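You operate a simulated robot arm through the tools that you are given. There is no shell and no other tool.

You run a simulated robot arm. Do the job below in one go: nothing can be reset, and whatever is moved stays where it is left.

TASK
Switch off press one and wipe the paste off its tray with the black pad.
Fine: power off first; put the pad back and push the tray in; touch no other control. What is to be rubbed or washed off counts as gone when no trace of it is left.

The check looks at the end state, three seconds after you hand in, the way a careful person would. Anything else that was tipped, shoved, dropped, spilled or broken makes it a failure.

THE ROBOT
A 6-joint arm with a two-finger parallel gripper, fixed in place. Base frame: the origin is at the foot of the arm, x ahead of it, y to its left, z up. Lengths are in mm, angles in rad, forces in N, time in s.
With the tool pointing down near the work surface it reaches from about 260 to 640 mm from the base axis. Its first joint turns from -2.007 to 2.007 rad. Payload 3.43 kg.
Tool frame: the origin (TCP) lies between the finger pads and is the grasp point; the fingertips stand 34 mm ahead of it; z points along the fingers, y is the line along which they close. The gripper opens to 128 mm. The fingers are 24 mm wide and 12 mm thick; the gripper's body (48 by 130 mm) begins 96 mm behind the TCP.
Orientation is that of the tool frame in the base frame, as [roll, pitch, yaw] about the fixed x, y, z axes, in that order (R = Rz(yaw) Ry(pitch) Rx(roll)). With the fingers straight down and closing along the base's y, the tool's x points along the base's -x, its y along +y and its z along -z.

THE INTERFACE
- The arm moves only by the tool nudge_tool. Its argument "commands" is a list of rows, each a list of 3 entries, a list of its own where there are three numbers: the turn, a rotation vector about the base's x, y, z in rad, then the shift along the base's x, y, z in mm, then the closure in counts, from 0 (fully open) to 255 (shut). In form: [[[wx, wy, wz], [tx, ty, tz], grip], ...]. A call has 1 to 20 rows; each row is the pose to reach, as a shift and turn from the pose commanded when the call began. A row lasts 0.2 s, in which the tool goes at most 50 mm and 0.15 rad; a call with a longer step from one row to the next is refused whole, and so is a gripper value outside its range. A pose out of reach is approached as far as the arm can. The call stops where the force on the tool passes 40 N (or 10 N more than at its start, if that is more) or the arm is blocked; 0.2 s more then pass. Each finger travels about 153 mm/s and halts on what it meets, pressing with about 24 N; the grip force reading is that of the motor and also rises with nothing between the fingers. The clock runs only during rows and for 0.2 s after the last one: add rows that repeat a pose to give the fingers time. The reply holds the time, the measured pose of the TCP, the force on the tool along the base axes, the opening and the grip force, in the units named above and with some noise, with the torque about the TCP (base axes, N m) and any sound that the robot's microphone picked up, and new pictures: "show" is both (left out), scene, wrist or none.
- Cameras (640 x 400 px; columns grow to the right, rows downward): "scene" is fixed at [40.7, -492.6, 1486.6]; the picture's right is [0.64, -0.77, 0.00], its down [0.68, 0.57, -0.47] and it looks along [0.36, 0.30, 0.88] (base axes); focal length 214 px, centre (320, 200). "wrist" rides on the gripper at [76, -11, -160] in the tool frame; the picture's right is [0.15, 0.99, 0.00], its down [-0.88, 0.13, -0.46] and it looks along [-0.45, 0.07, 0.89] (tool axes); focal length 234 px, centre (320, 200). There is no depth. A picture from a camera that has moved, and an enlarged one, comes with that camera's place and axes in the base frame and with its lens. The place of the scene camera against the robot may be out by one fixed shift of up to 25 mm in any direction.
- raise_lower(by): slides the trunk up (or, below 0, down) by that many mm; the arm rides with it, the base frame stays. It gives what a move gives, with no picture.
- zoom(camera, box): a new picture of the part [left, top, right, bottom] of that camera's present view, enlarged. It takes no simulated time.
- close_job(): hands the job in; it is judged then, once.

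Places have to be worked out from the pictures, the camera data and where the tool is seen. Open the gripper and draw the arm clear of the work before you hand the job in, unless the task says otherwise.

The tools are called after "Request:" as a command line: name --argument value ..., lists and objects as JSON in quotes. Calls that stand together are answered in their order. nudge_tool: Moves the arm, as the interface text tells. Its arguments: {"type":"object","properties":{"commands":{"type":"array"},"show":{"type":"string","enum":["both","scene","wrist","none"]}},"required":["commands"]} The other tools are called the same way: raise_lower (by) slides the trunk up or down; zoom (camera, box) takes an enlarged picture of a part of a camera's view; close_job () hands the job in.

At the start:

```text
t: 0.0
tcp_pos: [225.0, -270.3, 1263.5]
tool_rot: [-3.142, 0.0, -3.141]
force: [0.1, 0.8, -0.1]
wrist_torque: [0.02, 0.0, -0.01]
grip_width: 127.9
finger_force: 0.1
trunk travel left (down, up): [-925.0, 65.0]
```

scene: 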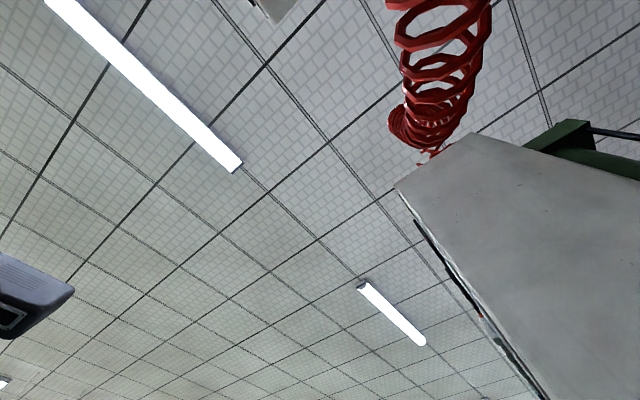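
wrist: 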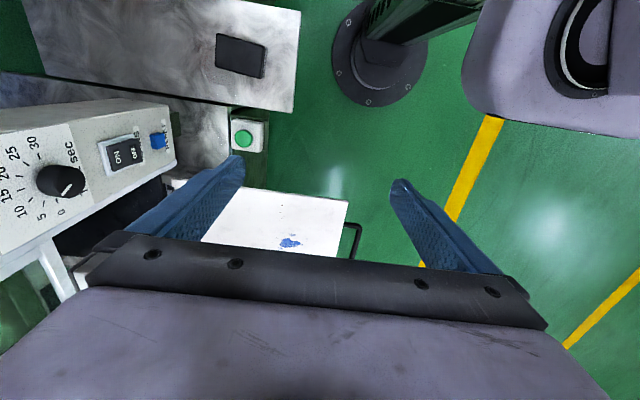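

The scene camera only shows the ceiling and part of a machine, while the wrist camera shows a control box, a tray with a blue smear, a black pad and a green button. I'll enlarge the wrist and scene views before moving anything.

Request:
zoom --camera "wrist" --box '[0, 0, 320, 200]'

Request:
zoom --camera "wrist" --box '[0, 80, 200, 205]'

Request:
zoom --camera "wrist" --box '[180, 100, 420, 250]'

Request:
zoom --camera "scene" --box '[380, 100, 640, 400]'

```text
2.00 times, centred on (160, 100) of wrist
camera zoom: at [149.1, -281.4, 1423.0], right [-0.15, 0.99, 0.0], down [0.88, 0.13, 0.46], along [0.45, 0.07, -0.89], focal length 468 px, centre (640, 400)
```

zoom: 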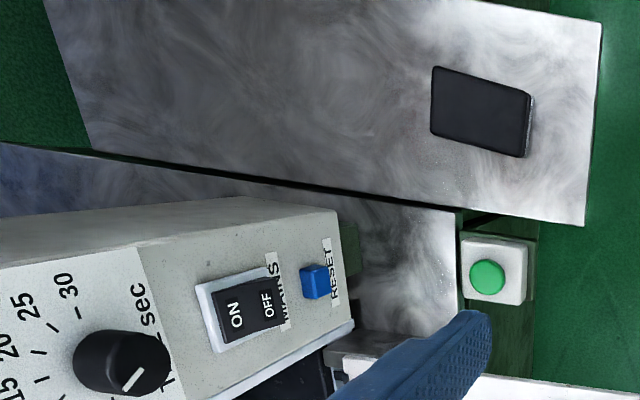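

```text
3.20 times, centred on (100, 142) of wrist
camera zoom: at [149.1, -281.4, 1423.0], right [-0.15, 0.99, 0.0], down [0.88, 0.13, 0.46], along [0.45, 0.07, -0.89], focal length 749 px, centre (1024, 384)
```

zoom: 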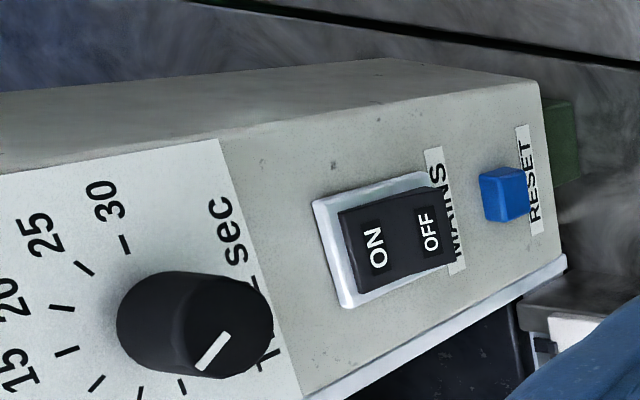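

```text
2.67 times, centred on (300, 175) of wrist
camera zoom: at [149.1, -281.4, 1423.0], right [-0.15, 0.99, 0.0], down [0.88, 0.13, 0.46], along [0.45, 0.07, -0.89], focal length 624 px, centre (373, 267)
```

zoom: 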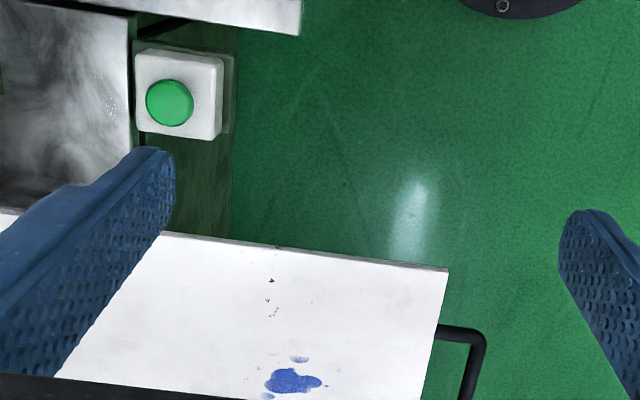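

```text
1.33 times, centred on (510, 250) of scene
camera zoom: at [40.7, -492.6, 1486.6], right [0.64, -0.77, 0.0], down [0.68, 0.57, -0.47], along [0.36, 0.3, 0.88], focal length 286 px, centre (67, 133)
```

zoom: 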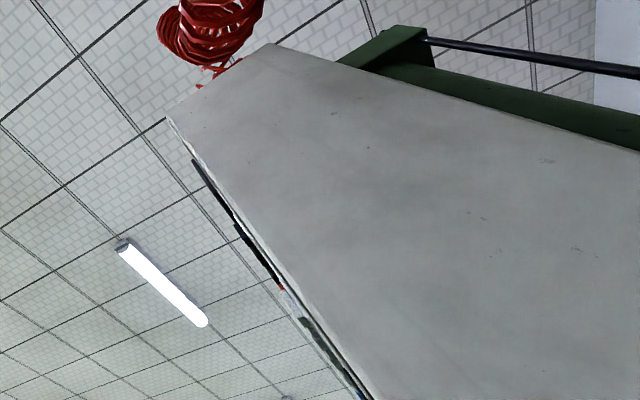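

The control panel appears to be a vertical face looking toward +y at roughly y ≈ -490, with the tray sticking out below it. I'll back off toward +y and tilt the camera toward the machine to get a full view and some parallax.

Request:
nudge_tool --commands '[[[-0.15, 0, 0], [15, 30, 0], 0], [[-0.3, 0, 0], [30, 60, 0], 0], [[-0.45, 0, 0], [45, 90, 0], 0], [[-0.6, 0, 0], [60, 110, 0], 0], [[-0.75, 0, 0], [75, 110, 0], 0]]' --show "both"

```text
t: 1.2
tcp_pos: [300.4, -160.4, 1264.1]
tool_rot: [-2.389, -0.003, -3.141]
force: [-0.9, -0.2, -0.1]
wrist_torque: [0.01, 0.02, 0.0]
grip_width: 128.0
finger_force: 0.0
out of reach, approached as far as the arm can: row 2, 3, 4
trunk travel left (down, up): [-925.0, 65.0]
camera wrist: at [224.7, -59.2, 1387.9], right [-0.15, 0.72, -0.68], down [0.88, 0.41, 0.24], along [0.45, -0.56, -0.7], focal length 234 px, centre (320, 200)
```

scene: 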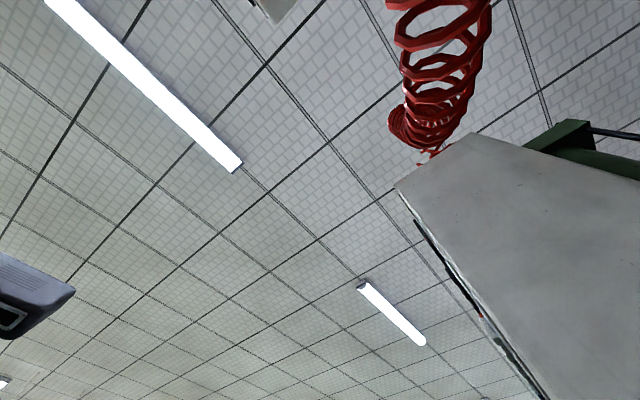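
wrist: 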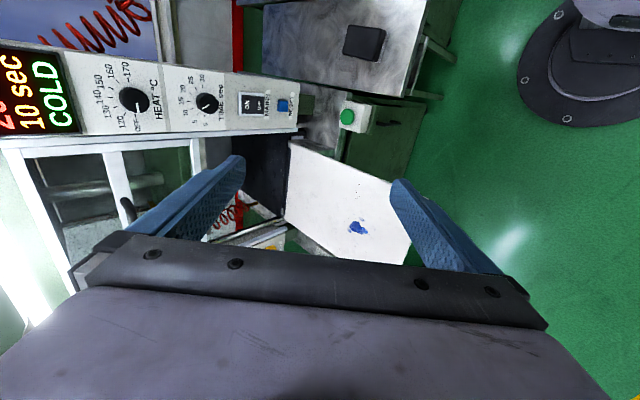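

This view shows the whole front: a display, HEAT and TIME knobs, the MAINS rocker and RESET, with the pad on a side table. I'll enlarge the key areas, and check for a label saying which press this is.

Request:
zoom --camera "wrist" --box '[0, 0, 240, 150]'

Request:
zoom --camera "wrist" --box '[220, 0, 460, 150]'

Request:
zoom --camera "wrist" --box '[180, 130, 420, 280]'

Request:
zoom --camera "wrist" --box '[180, 60, 320, 148]'

```text
2.67 times, centred on (120, 75) of wrist
camera zoom: at [224.7, -59.2, 1387.9], right [-0.15, 0.72, -0.68], down [0.88, 0.41, 0.24], along [0.45, -0.56, -0.7], focal length 624 px, centre (853, 533)
```

zoom: 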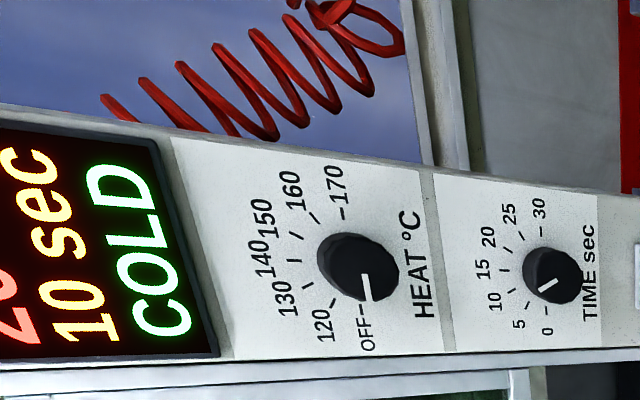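

```text
2.67 times, centred on (340, 75) of wrist
camera zoom: at [224.7, -59.2, 1387.9], right [-0.15, 0.72, -0.68], down [0.88, 0.41, 0.24], along [0.45, -0.56, -0.7], focal length 624 px, centre (267, 533)
```

zoom: 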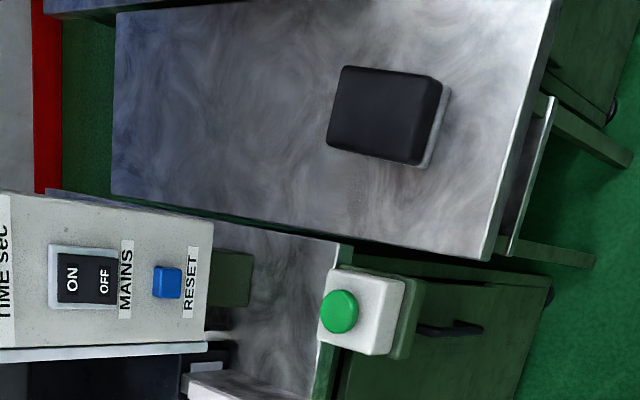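

```text
2.67 times, centred on (300, 205) of wrist
camera zoom: at [224.7, -59.2, 1387.9], right [-0.15, 0.72, -0.68], down [0.88, 0.41, 0.24], along [0.45, -0.56, -0.7], focal length 624 px, centre (373, 187)
```

zoom: 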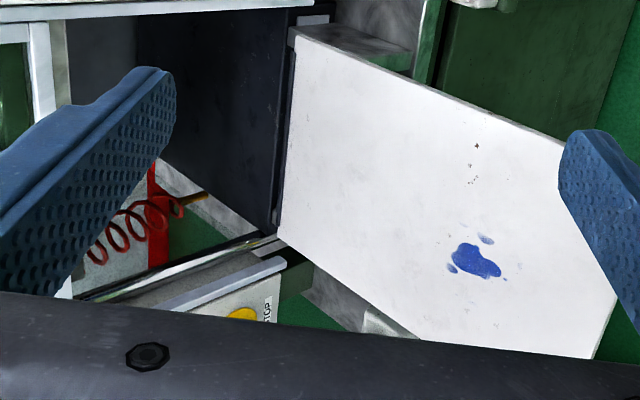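

```text
4.55 times, centred on (250, 104) of wrist
camera zoom: at [224.7, -59.2, 1387.9], right [-0.15, 0.72, -0.68], down [0.88, 0.41, 0.24], along [0.45, -0.56, -0.7], focal length 1064 px, centre (638, 636)
```

zoom: 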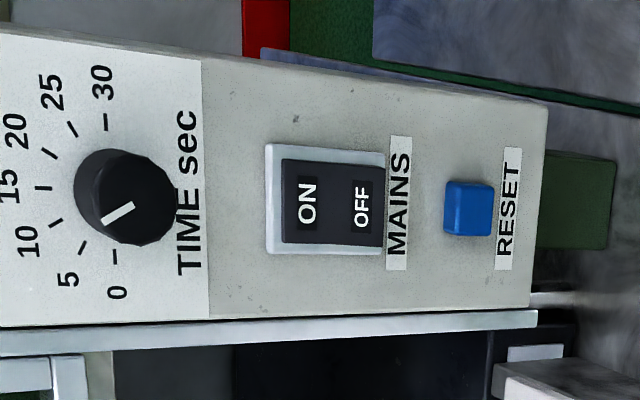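

Triangulating from both views puts the MAINS rocker near (301, -580, 1052) and the panel face pointing +y. I'll finish turning the tool horizontal toward the machine, shifted a bit to +x, for an upright, wider look.

Request:
nudge_tool --commands '[[[-0.14, 0, 0], [20, 0, 0], 0], [[-0.28, 0, 0], [40, 0, 0], 0], [[-0.42, 0, 0], [60, 0, 0], 0], [[-0.56, 0, 0], [80, 0, 0], 0], [[-0.7, 0, 0], [100, 0, 0], 0], [[-0.82, 0, 0], [100, 0, 0], 0]]' --show "wrist"

```text
t: 2.6
tcp_pos: [401.1, -158.6, 1263.6]
tool_rot: [-1.568, -0.001, -3.141]
force: [-0.1, -0.4, -0.6]
wrist_torque: [-0.03, 0.0, 0.0]
grip_width: 128.2
finger_force: 0.2
trunk travel left (down, up): [-925.0, 65.0]
camera wrist: at [324.4, -0.3, 1274.6], right [-0.15, 0.0, -0.99], down [0.88, 0.46, -0.13], along [0.45, -0.89, -0.06], focal length 234 px, centre (320, 200)
```

wrist: 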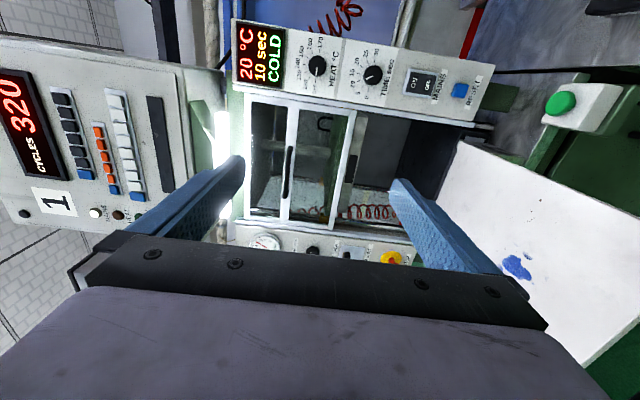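

A cabinet labelled "1" with a cycles counter appears above the press, so I want an upright view to sort out what belongs to which machine. I'll roll the tool about the base y axis.

Request:
nudge_tool --commands '[[[0, 0.14, 0], [0, 0, 0], 0], [[0, 0.28, 0], [0, 0, 0], 0], [[0, 0.42, 0], [0, 0, 0], 0], [[0, 0.56, 0], [0, 0, 0], 0], [[0, 0.7, 0], [0, 0, 0], 0], [[0, 0.84, 0], [0, 0, 0], 0], [[0, 0.98, 0], [0, 0, 0], 0], [[0, 1.12, 0], [0, 0, 0], 0], [[0, 1.26, 0], [0, 0, 0], 0], [[0, 1.4, 0], [0, 0, 0], 0], [[0, 1.54, 0], [0, 0, 0], 0]]' --show "both"

```text
t: 5.0
tcp_pos: [398.5, -159.3, 1263.3]
tool_rot: [-1.568, -1.544, 3.138]
force: [0.6, -1.0, -0.3]
wrist_torque: [0.0, 0.03, -0.01]
grip_width: 128.2
finger_force: 0.0
trunk travel left (down, up): [-925.0, 65.0]
camera wrist: at [408.6, -0.3, 1339.3], right [-0.99, 0.0, 0.12], down [-0.11, 0.46, -0.88], along [-0.05, -0.89, -0.45], focal length 234 px, centre (320, 200)
```

scene: 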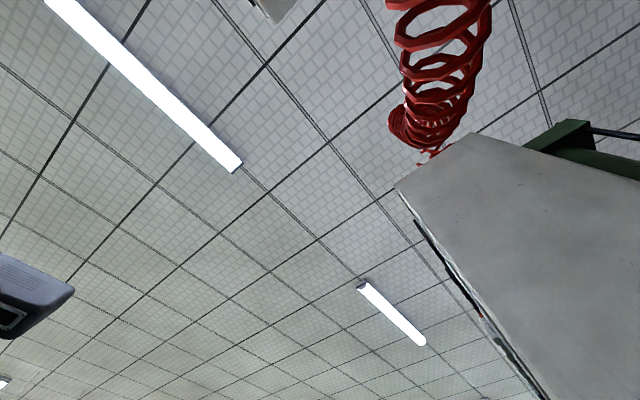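
wrist: 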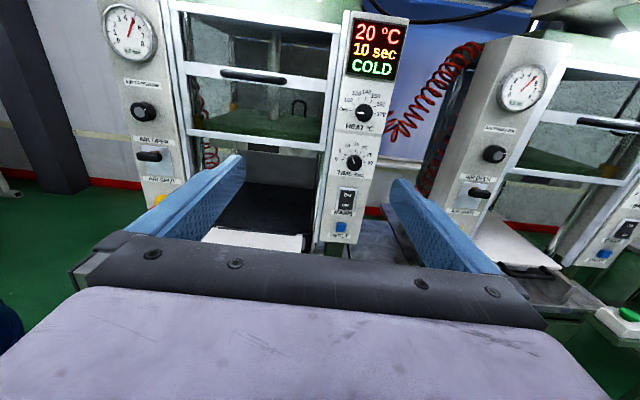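

There are actually two presses: one straight ahead and another to the right (toward -x). I'll zoom to read the labels.

Request:
zoom --camera "wrist" --box '[80, 0, 400, 200]'

Request:
zoom --camera "wrist" --box '[400, 0, 640, 340]'

Request:
zoom --camera "wrist" --box '[200, 100, 420, 260]'

```text
2.00 times, centred on (240, 100) of wrist
camera zoom: at [408.6, -0.3, 1339.3], right [-0.99, 0.0, 0.12], down [-0.11, 0.46, -0.88], along [-0.05, -0.89, -0.45], focal length 468 px, centre (480, 400)
```

zoom: 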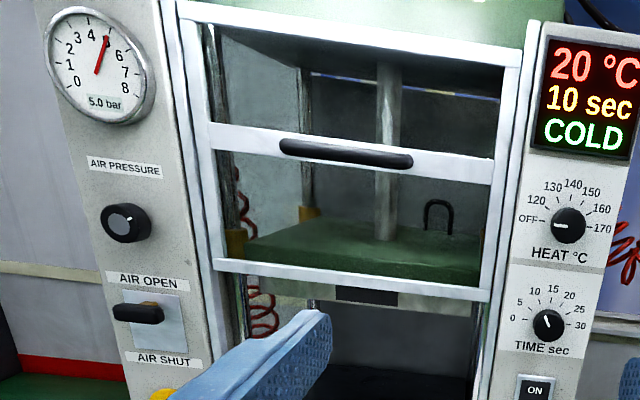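

```text
1.18 times, centred on (520, 170) of wrist
camera zoom: at [408.6, -0.3, 1339.3], right [-0.99, 0.0, 0.12], down [-0.11, 0.46, -0.88], along [-0.05, -0.89, -0.45], focal length 276 px, centre (85, 235)
```

zoom: 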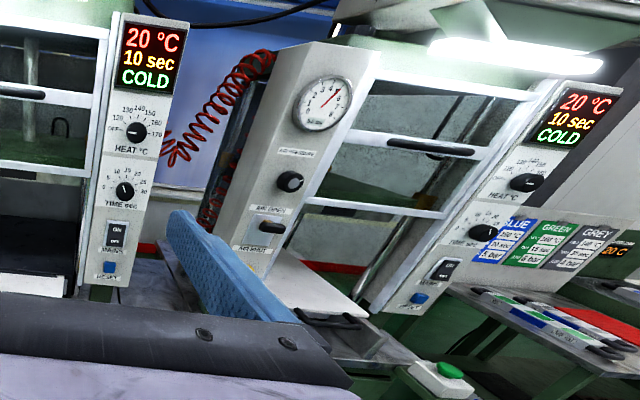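

```text
2.50 times, centred on (310, 180) of wrist
camera zoom: at [408.6, -0.3, 1339.3], right [-0.99, 0.0, 0.12], down [-0.11, 0.46, -0.88], along [-0.05, -0.89, -0.45], focal length 585 px, centre (345, 250)
```

zoom: 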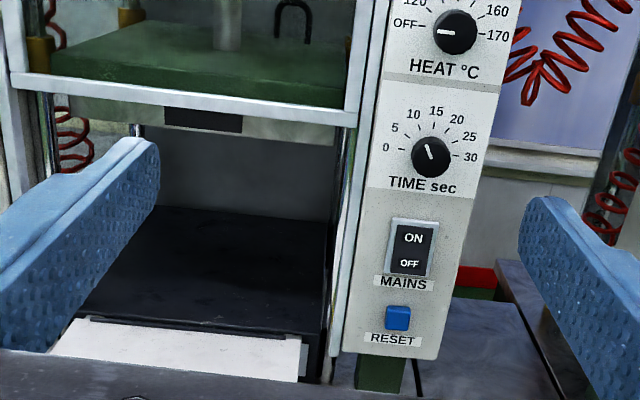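

Both presses carry a header cabinet above; I need to read the number on each. I'll tilt the camera upward.

Request:
nudge_tool --commands '[[[-0.14, 0, 0], [0, 0, 0], 0], [[-0.28, 0, 0], [0, 0, 0], 0], [[-0.42, 0, 0], [0, 0, 0], 0], [[-0.56, 0, 0], [0, 0, 0], 0], [[-0.7, 0, 0], [0, 0, 0], 0]]' --show "wrist"

```text
t: 6.2
tcp_pos: [401.2, -167.8, 1261.0]
tool_rot: [-0.065, -1.165, 1.646]
force: [-0.8, 0.4, -0.1]
wrist_torque: [-0.02, -0.03, -0.04]
grip_width: 128.2
finger_force: 0.1
out of reach, approached as far as the arm can: row 3, 4, 5
trunk travel left (down, up): [-925.0, 65.0]
camera wrist: at [408.3, 8.9, 1268.6], right [-0.99, 0.04, 0.11], down [-0.11, 0.07, -0.99], along [-0.05, -1.0, -0.06], focal length 234 px, centre (320, 200)
```

wrist: 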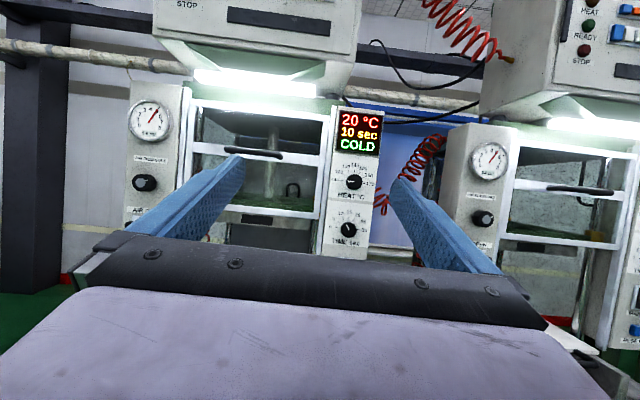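

The press straight ahead is the one whose cabinet carried the "1", with the mains column at x≈300 and the smeared tray under it. I'll tilt back to horizontal and lower towards the rocker's height to look at it face-on.

Request:
nudge_tool --commands '[[[0.14, 0, 0], [0, 0, 0], 0], [[0.28, 0, 0], [0, 0, 0], 0], [[0.42, 0, 0], [0, 0, 0], 0], [[0.56, 0, 0], [-20, 0, 0], 0], [[0.7, 0, 0], [-40, 0, 0], 0]]' --show "none"

```text
t: 7.4
tcp_pos: [358.1, -167.6, 1261.3]
tool_rot: [-3.037, -1.272, -1.676]
force: [-1.0, -0.1, -0.6]
wrist_torque: [-0.03, -0.02, 0.02]
grip_width: 127.9
finger_force: 0.0
trunk travel left (down, up): [-925.0, 65.0]
```

The tool is tilted about 0.3 rad below horizontal now, well clear of everything. I'll lower the trunk by 200 mm so the tool comes level with the rocker.

Request:
raise_lower --by -200

Request:
nudge_tool --commands '[[[-0.1, 0, 0], [-20, -30, 0], 0], [[-0.2, 0, 0], [-40, -60, 0], 0], [[-0.297, 0, 0], [-58, -90, 0], 0]]' --show "wrist"

```text
t: 9.6
tcp_pos: [358.3, -167.7, 1061.5]
tool_rot: [-3.037, -1.275, -1.675]
force: [0.5, -0.4, 0.1]
wrist_torque: [-0.01, -0.01, 0.01]
grip_width: 127.8
finger_force: 0.1
trunk travel left (down, up): [-725.0, 265.0]
```

```text
t: 10.4
tcp_pos: [301.4, -257.0, 1062.0]
tool_rot: [-1.455, -1.54, 3.031]
force: [0.1, -0.5, 0.5]
wrist_torque: [-0.01, 0.01, 0.0]
grip_width: 128.0
finger_force: 0.1
trunk travel left (down, up): [-725.0, 265.0]
camera wrist: at [309.8, -98.1, 1137.9], right [-0.99, -0.01, 0.12], down [-0.11, 0.45, -0.89], along [-0.05, -0.89, -0.45], focal length 234 px, centre (320, 200)
```

wrist: 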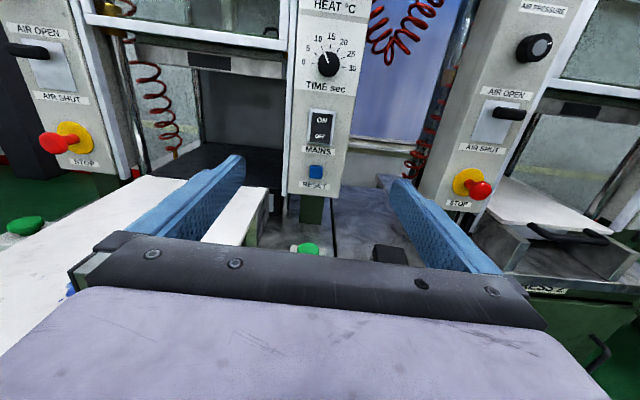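

The right-hand press carries a plate ending "...ESS 2", which agrees with the front one being press 1. I'll zoom on the rocker and that plate.

Request:
zoom --camera "wrist" --box '[270, 80, 390, 210]'

Request:
zoom --camera "wrist" --box '[460, 160, 640, 310]'

Request:
zoom --camera "wrist" --box '[0, 100, 240, 300]'

Request:
zoom --camera "wrist" --box '[230, 180, 460, 280]'

```text
3.08 times, centred on (330, 145) of wrist
camera zoom: at [309.8, -98.1, 1137.9], right [-0.99, -0.01, 0.12], down [-0.11, 0.45, -0.89], along [-0.05, -0.89, -0.45], focal length 720 px, centre (289, 369)
```

zoom: 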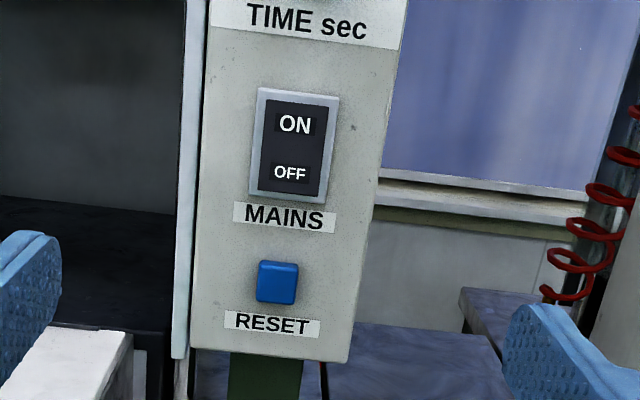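

```text
2.67 times, centred on (550, 235) of wrist
camera zoom: at [309.8, -98.1, 1137.9], right [-0.99, -0.01, 0.12], down [-0.11, 0.45, -0.89], along [-0.05, -0.89, -0.45], focal length 624 px, centre (-293, 107)
```

zoom: 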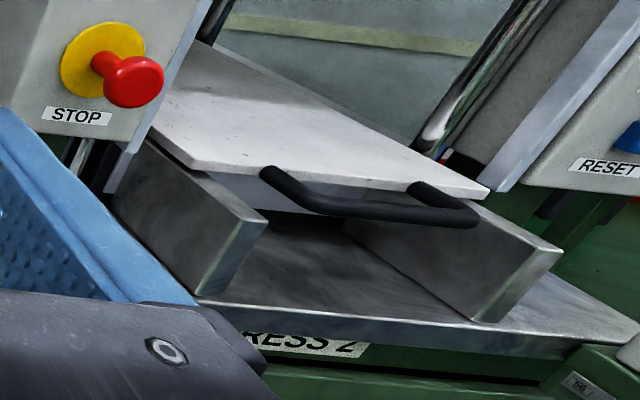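

```text
2.00 times, centred on (120, 200) of wrist
camera zoom: at [309.8, -98.1, 1137.9], right [-0.99, -0.01, 0.12], down [-0.11, 0.45, -0.89], along [-0.05, -0.89, -0.45], focal length 468 px, centre (720, 200)
```

zoom: 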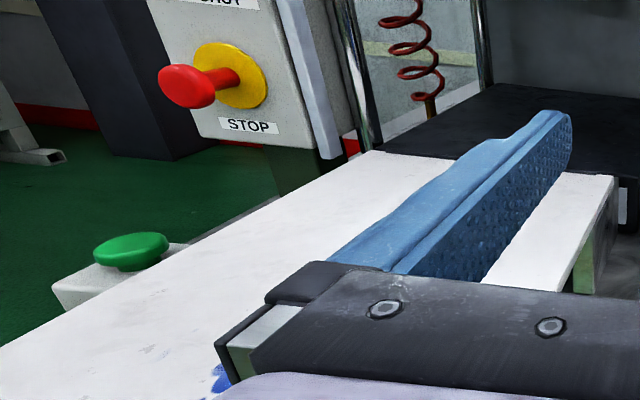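

```text
2.78 times, centred on (345, 230) of wrist
camera zoom: at [309.8, -98.1, 1137.9], right [-0.99, -0.01, 0.12], down [-0.11, 0.45, -0.89], along [-0.05, -0.89, -0.45], focal length 652 px, centre (250, 116)
```

zoom: 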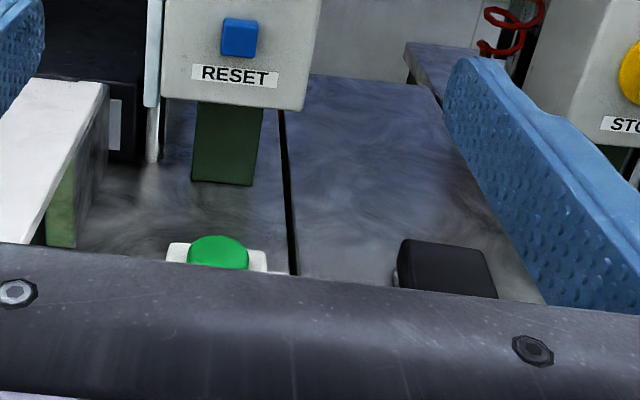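

Press 2 is confirmed on the right (its tray is in, so I know how the closed state looks). The OFF half of press 1's rocker is near (300, -580, 1037), well above RESET at z≈975; I'll close the fingers and bring them to ~45 mm short of it.

Request:
nudge_tool --commands '[[[0, 0, 0], [0, -40, -8], 255], [[0, 0, 0], [0, -80, -16], 255], [[0, 0, 0], [0, -120, -25], 255], [[0, 0, 0], [0, -160, -25], 255], [[0, 0, 0], [0, -200, -25], 255], [[0, 0, 0], [0, -235, -25], 255]]' --show "wrist"

```text
t: 11.8
tcp_pos: [303.0, -492.6, 1038.0]
tool_rot: [-1.475, -1.54, 3.052]
force: [-0.3, 0.3, -0.5]
wrist_torque: [-0.02, 0.0, -0.02]
grip_width: 0.0
finger_force: 23.7
trunk travel left (down, up): [-725.0, 265.0]
camera wrist: at [310.4, -332.3, 1113.4], right [-0.99, 0.0, 0.12], down [-0.11, 0.45, -0.89], along [-0.05, -0.89, -0.45], focal length 234 px, centre (320, 200)
```

wrist: 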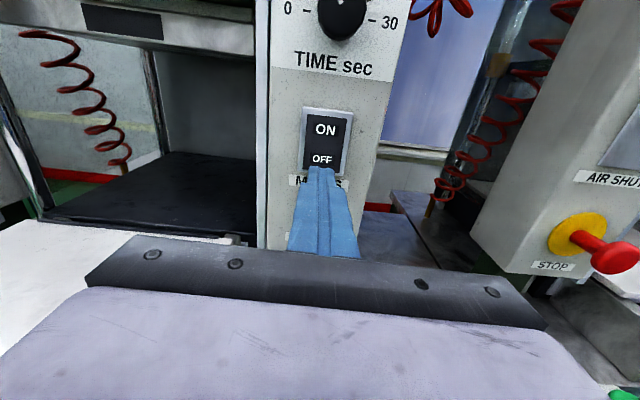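

The fingertip lies right in line with the OFF half. I'll zoom to check the alignment before pressing.

Request:
zoom --camera "wrist" --box '[260, 90, 400, 260]'

```text
2.35 times, centred on (330, 175) of wrist
camera zoom: at [310.4, -332.3, 1113.4], right [-0.99, 0.0, 0.12], down [-0.11, 0.45, -0.89], along [-0.05, -0.89, -0.45], focal length 551 px, centre (296, 259)
```

zoom: 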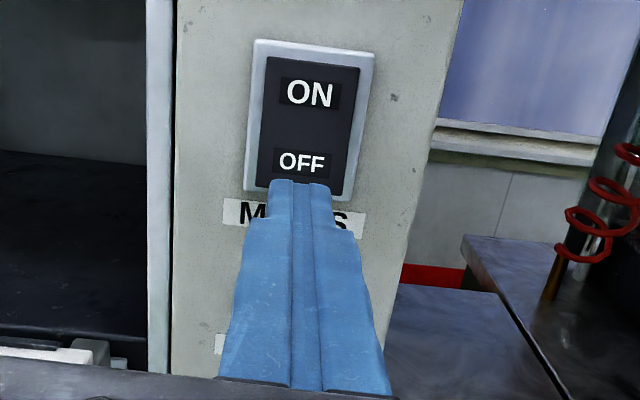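

ON is pressed in and the OFF half stands proud. I'll push slowly along -y with small steps and watch force and sound.

Request:
nudge_tool --commands '[[[0, 0, 0], [-2, -15, -2], 255], [[0, 0, 0], [-2, -25, -2], 255], [[0, 0, 0], [-2, -31, -2], 255], [[0, 0, 0], [-2, -36, -2], 255], [[0, 0, 0], [-2, -41, -2], 255], [[0, 0, 0], [-2, -45, -2], 255]]' --show "wrist"

```text
t: 13.2
tcp_pos: [300.0, -537.7, 1033.3]
tool_rot: [-1.477, -1.541, 3.052]
force: [0.3, 0.5, -0.3]
wrist_torque: [0.01, -0.04, 0.03]
grip_width: 0.0
finger_force: 24.3
trunk travel left (down, up): [-725.0, 265.0]
camera wrist: at [308.1, -377.4, 1110.0], right [-0.99, 0.0, 0.12], down [-0.11, 0.45, -0.89], along [-0.05, -0.89, -0.45], focal length 234 px, centre (320, 200)
```

wrist: 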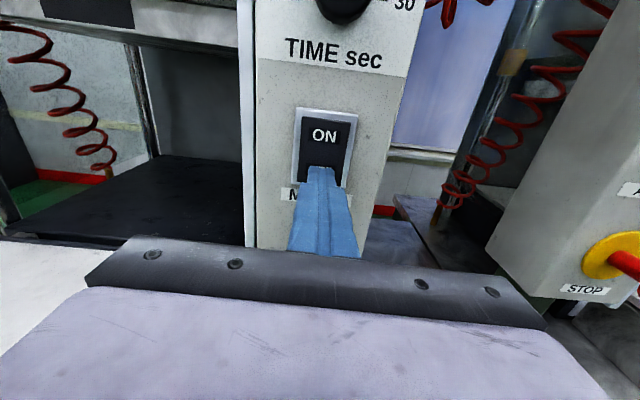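

No contact yet with the tip at about y = -572. I'll continue in 3 mm steps.

Request:
nudge_tool --commands '[[[0, 0, 0], [0, -3, 1], 255], [[0, 0, 0], [0, -6, 1], 255], [[0, 0, 0], [0, -9, 1], 255], [[0, 0, 0], [0, -12, 1], 255], [[0, 0, 0], [0, -14, 1], 255]]' --show "wrist"

```text
t: 14.0
tcp_pos: [298.9, -539.9, 1035.3]
tool_rot: [-1.548, -1.541, 3.127]
force: [-3.5, 26.9, 3.8]
wrist_torque: [-0.47, -0.08, -0.12]
grip_width: 0.0
finger_force: 24.2
trunk travel left (down, up): [-725.0, 265.0]
stopped in row 4: the force on the tool passed its limit at 43 N (the readings are from after the stop); the commanded pose is now the measured one
camera wrist: at [307.7, -379.6, 1111.5], right [-0.99, -0.01, 0.12], down [-0.11, 0.45, -0.88], along [-0.05, -0.89, -0.45], focal length 234 px, centre (320, 200)
```

wrist: 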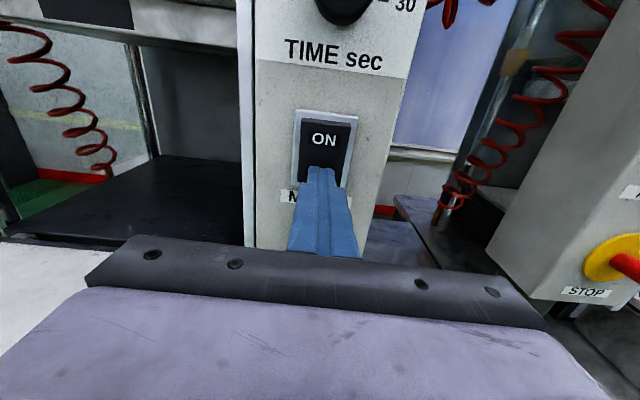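

Contact was firm and the ON half now seems to stand proud. I'll retreat 60 mm and check the rocker.

Request:
nudge_tool --commands '[[[0, 0, 0], [0, 30, 0], 255], [[0, 0, 0], [0, 70, 0], 255], [[0, 0, 0], [0, 110, 0], 255]]' --show "wrist"

Request:
zoom --camera "wrist" --box '[240, 60, 420, 200]'

```text
t: 14.8
tcp_pos: [299.6, -435.2, 1033.3]
tool_rot: [-1.664, -1.541, -3.044]
force: [-0.4, -0.5, 0.3]
wrist_torque: [0.0, 0.02, 0.02]
grip_width: 0.0
finger_force: 23.7
trunk travel left (down, up): [-725.0, 265.0]
camera wrist: at [308.0, -275.1, 1109.9], right [-0.99, -0.01, 0.12], down [-0.11, 0.46, -0.88], along [-0.05, -0.89, -0.46], focal length 234 px, centre (320, 200)
```

wrist: 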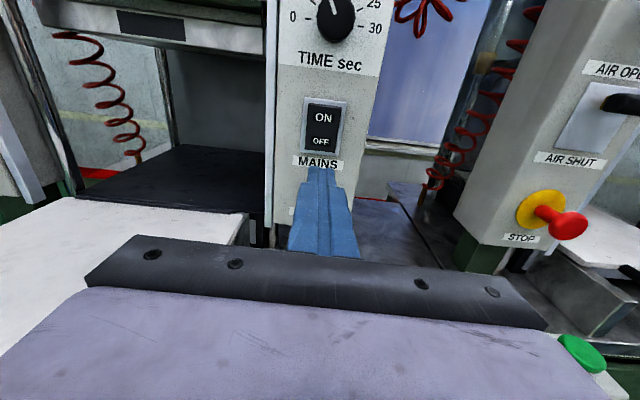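

```text
2.86 times, centred on (330, 130) of wrist
camera zoom: at [308.0, -275.1, 1109.9], right [-0.99, -0.01, 0.12], down [-0.11, 0.46, -0.88], along [-0.05, -0.89, -0.46], focal length 669 px, centre (291, 400)
```

zoom: 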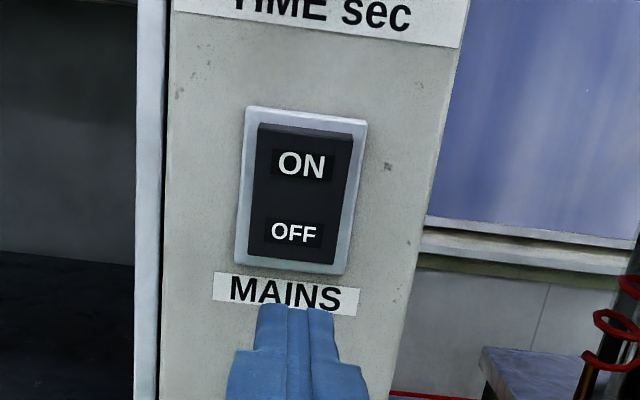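

The rocker has flipped: the ON half now protrudes and OFF is in. I'll back away and raise the trunk to confirm the display has gone dark.

Request:
nudge_tool --commands '[[[0, 0, 0], [10, 45, 0], 255], [[0, 0, 0], [20, 90, 0], 255], [[0, 0, 0], [40, 135, 0], 255], [[0, 0, 0], [60, 180, 0], 255], [[0, 0, 0], [60, 220, 0], 255]]' --show "none"

Request:
raise_lower --by 200

Request:
nudge_tool --commands '[[[0, 0, 0], [0, 5, 0], 255]]' --show "wrist"

```text
t: 16.0
tcp_pos: [360.5, -212.6, 1031.4]
tool_rot: [-1.708, -1.543, -2.999]
force: [0.6, 1.3, 0.7]
wrist_torque: [0.0, 0.01, -0.01]
grip_width: 0.1
finger_force: 23.8
trunk travel left (down, up): [-725.0, 265.0]
```

```text
t: 18.2
tcp_pos: [360.0, -214.5, 1231.8]
tool_rot: [-1.728, -1.541, -2.98]
force: [0.0, 0.3, 0.0]
wrist_torque: [0.02, -0.03, 0.05]
grip_width: 0.1
finger_force: 24.1
trunk travel left (down, up): [-925.0, 65.0]
```

```text
t: 18.6
tcp_pos: [359.9, -209.1, 1231.9]
tool_rot: [-1.713, -1.541, -2.992]
force: [-0.2, 0.9, 0.4]
wrist_torque: [-0.01, -0.01, 0.01]
grip_width: 0.0
finger_force: 23.8
trunk travel left (down, up): [-925.0, 65.0]
camera wrist: at [368.5, -49.0, 1308.5], right [-0.99, -0.01, 0.12], down [-0.11, 0.46, -0.88], along [-0.05, -0.89, -0.46], focal length 234 px, centre (320, 200)
```

wrist: 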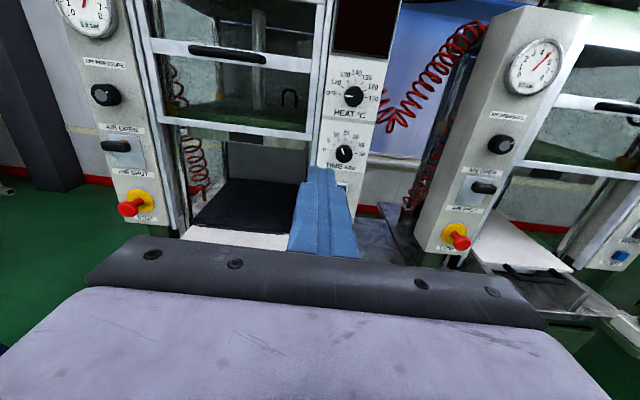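

The display is dark, so press 1 is off. Next is the pad at about (130, -461, 817), roughly 105 mm along y and 63 mm along x; I'll turn the tool to point straight down with the fingers closing along x, opening the gripper as I go.

Request:
nudge_tool --commands '[[[0.14, 0, 0], [-10, -10, 0], 0], [[0.28, 0, 0], [-20, -20, 0], 0], [[0.42, 0, 0], [-30, -30, 0], 0], [[0.56, 0, 0], [-40, -40, 0], 0], [[0.7, 0, 0], [-50, -50, 0], 0], [[0.84, 0, 0], [-60, -60, 0], 0], [[0.98, 0, 0], [-70, -70, 0], 0], [[1.12, 0, 0], [-80, -80, 0], 0], [[1.26, 0, 0], [-90, -90, 0], 0], [[1.4, 0, 0], [-100, -100, 0], 0], [[1.54, 0, 0], [-110, -110, 0], 0]]' --show "wrist"

```text
t: 21.0
tcp_pos: [250.1, -321.0, 1230.8]
tool_rot: [-3.135, -0.023, -1.599]
force: [0.0, 0.0, 0.3]
wrist_torque: [0.04, 0.01, 0.0]
grip_width: 127.8
finger_force: 0.0
trunk travel left (down, up): [-925.0, 65.0]
camera wrist: at [258.5, -393.0, 1393.0], right [-0.99, -0.12, 0.0], down [-0.11, 0.89, 0.43], along [-0.05, 0.43, -0.9], focal length 234 px, centre (320, 200)
```

wrist: 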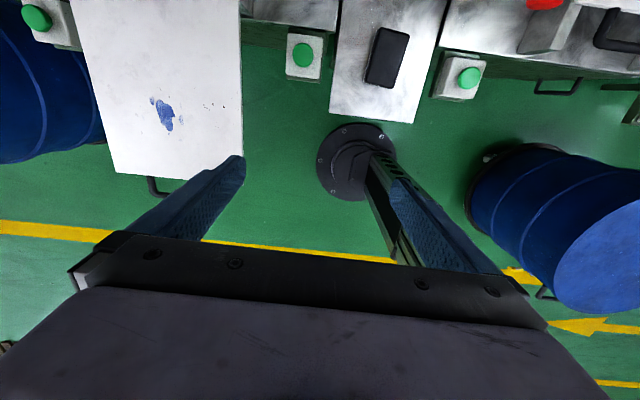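

Now the pad, tray with paste and both green buttons are visible from above. I'll zoom on the pad and the tray for measurements.

Request:
zoom --camera "wrist" --box '[270, 0, 510, 130]'

Request:
zoom --camera "wrist" --box '[60, 0, 300, 200]'

Request:
zoom --camera "wrist" --box '[130, 80, 230, 150]'

```text
2.67 times, centred on (390, 65) of wrist
camera zoom: at [258.5, -393.0, 1393.0], right [-0.99, -0.12, 0.0], down [-0.11, 0.89, 0.43], along [-0.05, 0.43, -0.9], focal length 624 px, centre (133, 560)
```

zoom: 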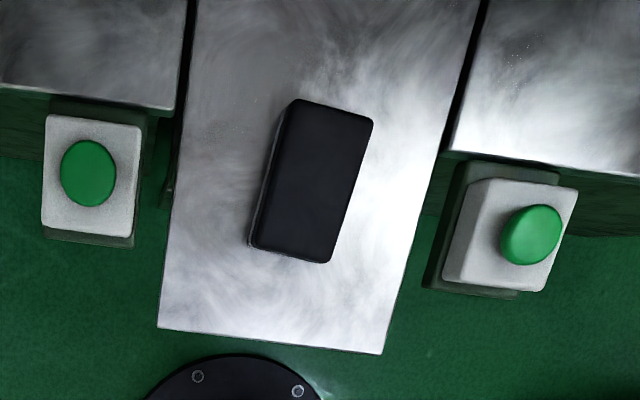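

```text
2.00 times, centred on (180, 100) of wrist
camera zoom: at [258.5, -393.0, 1393.0], right [-0.99, -0.12, 0.0], down [-0.11, 0.89, 0.43], along [-0.05, 0.43, -0.9], focal length 468 px, centre (600, 400)
```

zoom: 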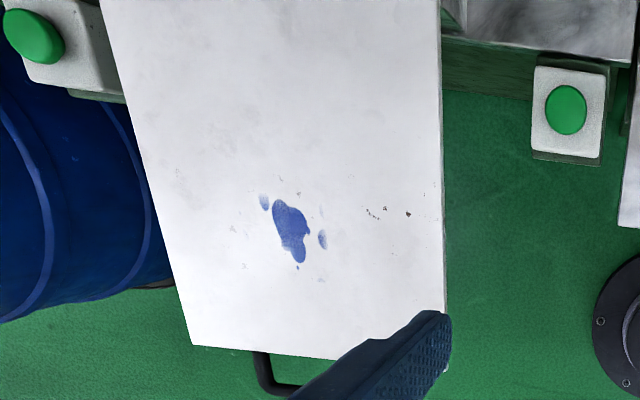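

```text
5.71 times, centred on (180, 115) of wrist
camera zoom: at [258.5, -393.0, 1393.0], right [-0.99, -0.12, 0.0], down [-0.11, 0.89, 0.43], along [-0.05, 0.43, -0.9], focal length 1338 px, centre (1120, 686)
```

zoom: 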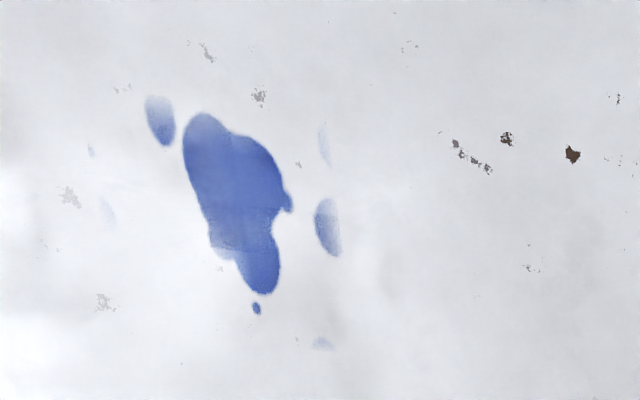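

Triangulation gives the pad's top at about (126, -464, 820), long axis ~6.6° off y, on a table at z≈785; paste spans x 520–605, y -340…-260 on the tray at z≈904. I'll move over the pad, align the fingers with it, then lower the trunk.

Request:
nudge_tool --commands '[[[0.006, 0.002, -0.022], [-30, -36, 0], 0], [[0.012, 0.003, -0.043], [-60, -72, 0], 0], [[0.018, 0.005, -0.065], [-92, -108, 0], 0], [[0.023, 0.006, -0.086], [-124, -143, 0], 0]]' --show "none"

Request:
raise_lower --by -260

Request:
nudge_tool --commands '[[[0, 0, 0], [0, 0, 0], 0]]' --show "wrist"

```text
t: 22.0
tcp_pos: [125.2, -462.8, 1229.9]
tool_rot: [3.14, -0.002, -1.684]
force: [0.1, -0.2, 0.3]
wrist_torque: [0.01, 0.01, -0.01]
grip_width: 127.8
finger_force: 0.0
trunk travel left (down, up): [-925.0, 65.0]
```

```text
t: 24.7
tcp_pos: [125.5, -460.6, 970.2]
tool_rot: [3.14, -0.004, -1.685]
force: [1.0, -0.1, 0.3]
wrist_torque: [-0.02, 0.04, -0.02]
grip_width: 128.2
finger_force: 0.0
trunk travel left (down, up): [-665.0, 325.0]
```

```text
t: 25.1
tcp_pos: [124.4, -461.4, 970.2]
tool_rot: [3.141, -0.004, -1.684]
force: [0.5, 0.4, -0.8]
wrist_torque: [0.01, 0.03, 0.05]
grip_width: 128.1
finger_force: 0.0
trunk travel left (down, up): [-665.0, 325.0]
camera wrist: at [128.3, -537.6, 1130.8], right [-1.0, -0.03, 0.0], down [-0.03, 0.89, 0.45], along [-0.02, 0.45, -0.89], focal length 234 px, centre (320, 200)
```

wrist: 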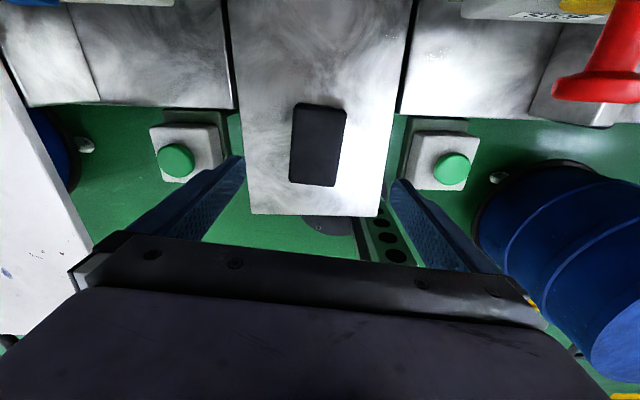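

The pad is centred under the gripper. I'll zoom to refine its outline and orientation.

Request:
zoom --camera "wrist" --box '[240, 80, 400, 200]'

```text
3.33 times, centred on (320, 140) of wrist
camera zoom: at [128.3, -537.6, 1130.8], right [-1.0, -0.03, 0.0], down [-0.03, 0.89, 0.45], along [-0.02, 0.45, -0.89], focal length 781 px, centre (320, 400)
```

zoom: 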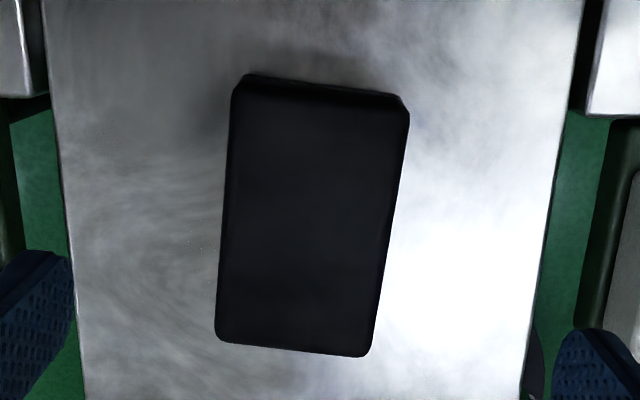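

The pad's centre is near (128, -457) and aligned within a degree or two of the fingers. I'll shift x by +4 and descend partway, then check.

Request:
nudge_tool --commands '[[[0, 0, 0], [4, 0, -30], 0], [[0, 0, 0], [4, 0, -60], 0], [[0, 0, 0], [4, 0, -90], 0], [[0, 0, 0], [4, 0, -110], 0]]' --show "wrist"

Request:
zoom --camera "wrist" --box '[200, 60, 440, 260]'

```text
t: 26.1
tcp_pos: [128.8, -461.6, 861.4]
tool_rot: [3.14, -0.003, -1.684]
force: [-0.5, -0.2, 0.5]
wrist_torque: [-0.02, 0.02, -0.02]
grip_width: 128.0
finger_force: 0.1
trunk travel left (down, up): [-665.0, 325.0]
camera wrist: at [132.1, -538.0, 1020.3], right [-1.0, -0.03, 0.0], down [-0.03, 0.89, 0.45], along [-0.02, 0.45, -0.89], focal length 234 px, centre (320, 200)
```

wrist: 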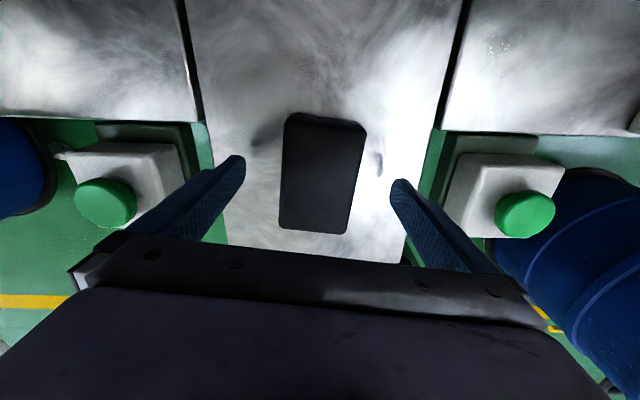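

```text
2.00 times, centred on (320, 160) of wrist
camera zoom: at [132.1, -538.0, 1020.3], right [-1.0, -0.03, 0.0], down [-0.03, 0.89, 0.45], along [-0.02, 0.45, -0.89], focal length 468 px, centre (320, 280)
```

zoom: 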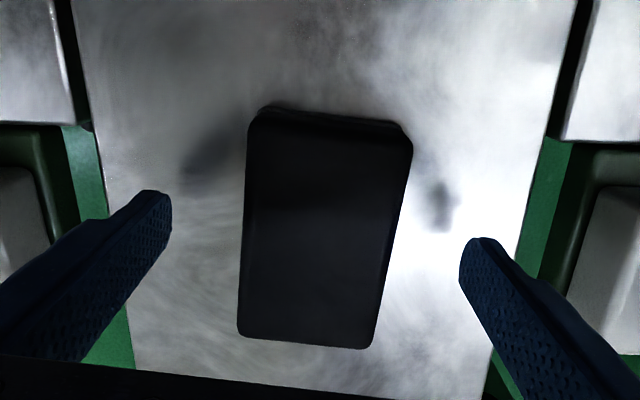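

Fingers straddle the pad evenly, with tips around z=827. I'll descend another 28 mm so the tips are about 12 mm above the table, then close gently onto the pad.

Request:
nudge_tool --commands '[[[0, 0, 0], [0, 0, -10], 0], [[0, 0, 0], [0, 0, -20], 0], [[0, 0, 0], [0, 0, -28], 0], [[0, 0, 0], [0, 0, -28], 0]]' --show "wrist"

Request:
zoom --camera "wrist" --box '[180, 60, 460, 270]'

```text
t: 27.1
tcp_pos: [128.0, -461.5, 833.5]
tool_rot: [-3.141, -0.005, -1.686]
force: [0.6, 0.3, 7.5]
wrist_torque: [0.11, -0.45, 0.09]
grip_width: 127.5
finger_force: 0.0
trunk travel left (down, up): [-665.0, 325.0]
camera wrist: at [132.5, -537.2, 994.3], right [-1.0, -0.03, 0.0], down [-0.03, 0.89, 0.45], along [-0.02, 0.45, -0.89], focal length 234 px, centre (320, 200)
```

wrist: 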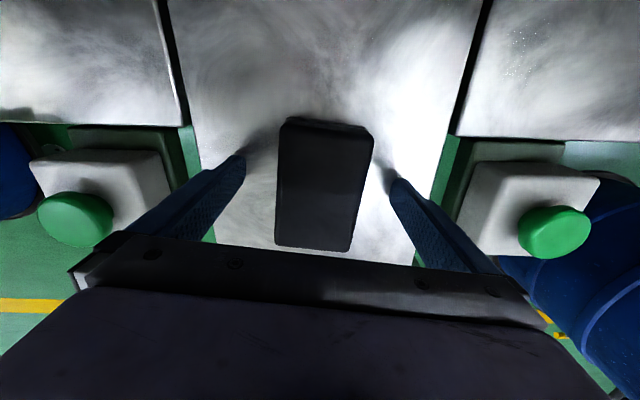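

```text
1.90 times, centred on (320, 165) of wrist
camera zoom: at [132.5, -537.2, 994.3], right [-1.0, -0.03, 0.0], down [-0.03, 0.89, 0.45], along [-0.02, 0.45, -0.89], focal length 446 px, centre (320, 267)
```

zoom: 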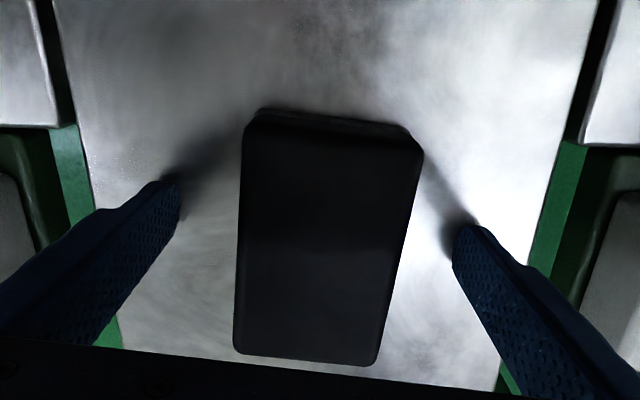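

The +x fingertip is just touching the table (7.5 N), which puts the table at z≈799. I'll lift 11 mm so the tips hang clear, then close on the pad.

Request:
nudge_tool --commands '[[[0, 0, 0], [0, 0, 6], 0], [[0, 0, 0], [0, 0, 11], 0], [[0, 0, 0], [0, 0, 11], 80], [[0, 0, 0], [0, 0, 11], 120], [[0, 0, 0], [0, 0, 11], 160], [[0, 0, 0], [0, 0, 11], 200], [[0, 0, 0], [0, 0, 11], 200]]' --show "wrist"

```text
t: 28.7
tcp_pos: [130.3, -460.9, 844.2]
tool_rot: [3.14, -0.005, -1.684]
force: [-0.2, -0.3, 0.6]
wrist_torque: [0.02, 0.05, 0.02]
grip_width: 64.9
finger_force: 24.2
trunk travel left (down, up): [-665.0, 325.0]
camera wrist: at [132.5, -537.8, 1003.9], right [-1.0, -0.03, 0.0], down [-0.03, 0.89, 0.45], along [-0.02, 0.45, -0.89], focal length 234 px, centre (320, 200)
```

wrist: 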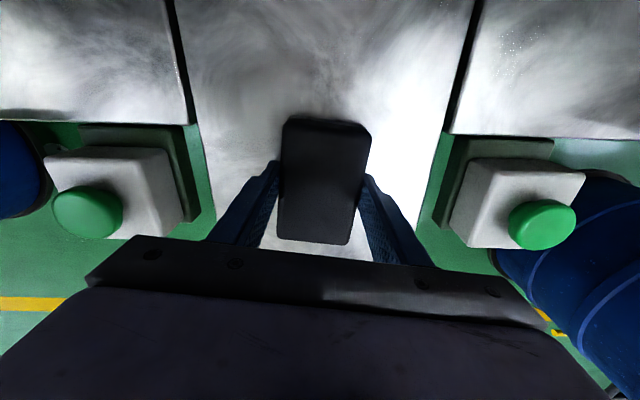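

The pad is gripped (64.9 mm wide, 24 N); its resting pose is TCP (130, -461, 844), yaw -1.684, pad bottom ≈ 44 mm below the TCP. I'll lift it straight up.

Request:
nudge_tool --commands '[[[0, 0, 0], [0, 0, 15], 200], [[0, 0, 0], [0, 0, 40], 200], [[0, 0, 0], [0, 0, 80], 200], [[0, 0, 0], [0, 0, 120], 200], [[0, 0, 0], [0, 0, 150], 200]]' --show "wrist"

Request:
raise_lower --by 80

```text
t: 29.9
tcp_pos: [129.4, -462.5, 994.5]
tool_rot: [3.141, -0.003, -1.685]
force: [0.5, 0.6, 0.4]
wrist_torque: [-0.03, 0.01, 0.0]
grip_width: 64.6
finger_force: 24.1
trunk travel left (down, up): [-665.0, 325.0]
camera wrist: at [132.2, -537.6, 1154.3], right [-1.0, -0.03, 0.0], down [-0.03, 0.89, 0.45], along [-0.02, 0.45, -0.89], focal length 234 px, centre (320, 200)
```

wrist: 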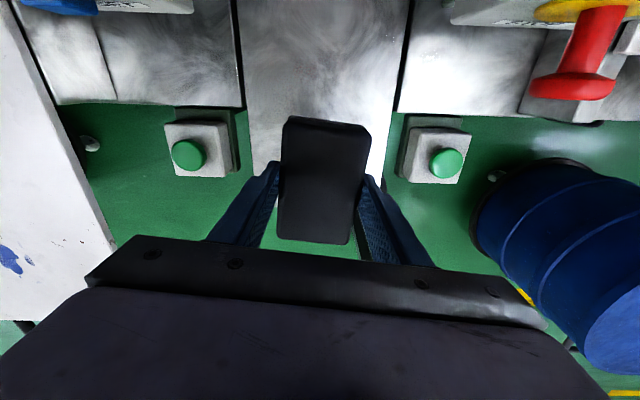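

```text
t: 31.0
tcp_pos: [129.8, -461.3, 1073.8]
tool_rot: [3.139, -0.004, -1.685]
force: [0.7, -0.9, -1.1]
wrist_torque: [0.01, -0.01, 0.03]
grip_width: 64.5
finger_force: 24.1
trunk travel left (down, up): [-745.0, 245.0]
```

The pad is lifted cleanly. I'll carry it over to the tray side at height, turning +1.19 rad so its long axis points radially for maximum reach.

Request:
nudge_tool --commands '[[[0, 0, 0.119], [37, 19, 0], 200], [[0, 0, 0.238], [74, 38, 0], 200], [[0, 0, 0.357], [111, 57, 0], 200], [[0, 0, 0.476], [148, 76, 0], 200], [[0, 0, 0.595], [185, 95, 0], 200], [[0, 0, 0.714], [222, 114, 0], 200], [[0, 0, 0.833], [259, 133, 0], 200], [[0, 0, 0.952], [296, 152, 0], 200], [[0, 0, 1.071], [333, 171, 0], 200], [[0, 0, 1.19], [370, 190, 0], 200]]' --show "wrist"

```text
t: 33.2
tcp_pos: [515.5, -216.5, 1070.5]
tool_rot: [3.124, -0.006, -0.565]
force: [-0.7, -0.4, -0.5]
wrist_torque: [0.02, 0.01, -0.01]
grip_width: 64.7
finger_force: 24.2
out of reach, approached as far as the arm can: row 6, 7, 8, 9, 10
trunk travel left (down, up): [-745.0, 245.0]
camera wrist: at [585.4, -244.8, 1229.1], right [-0.41, -0.91, 0.02], down [-0.81, 0.37, 0.45], along [-0.42, 0.17, -0.89], focal length 234 px, centre (320, 200)
```

wrist: 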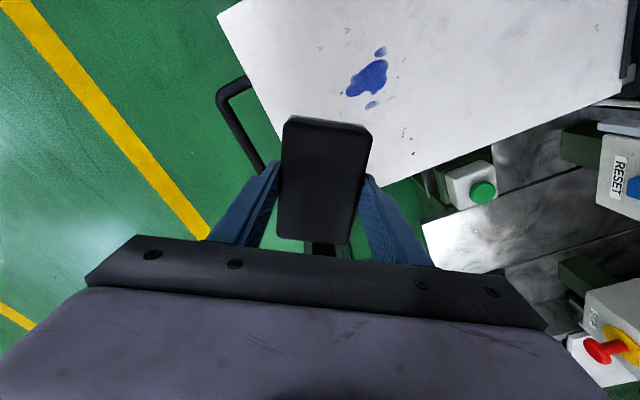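

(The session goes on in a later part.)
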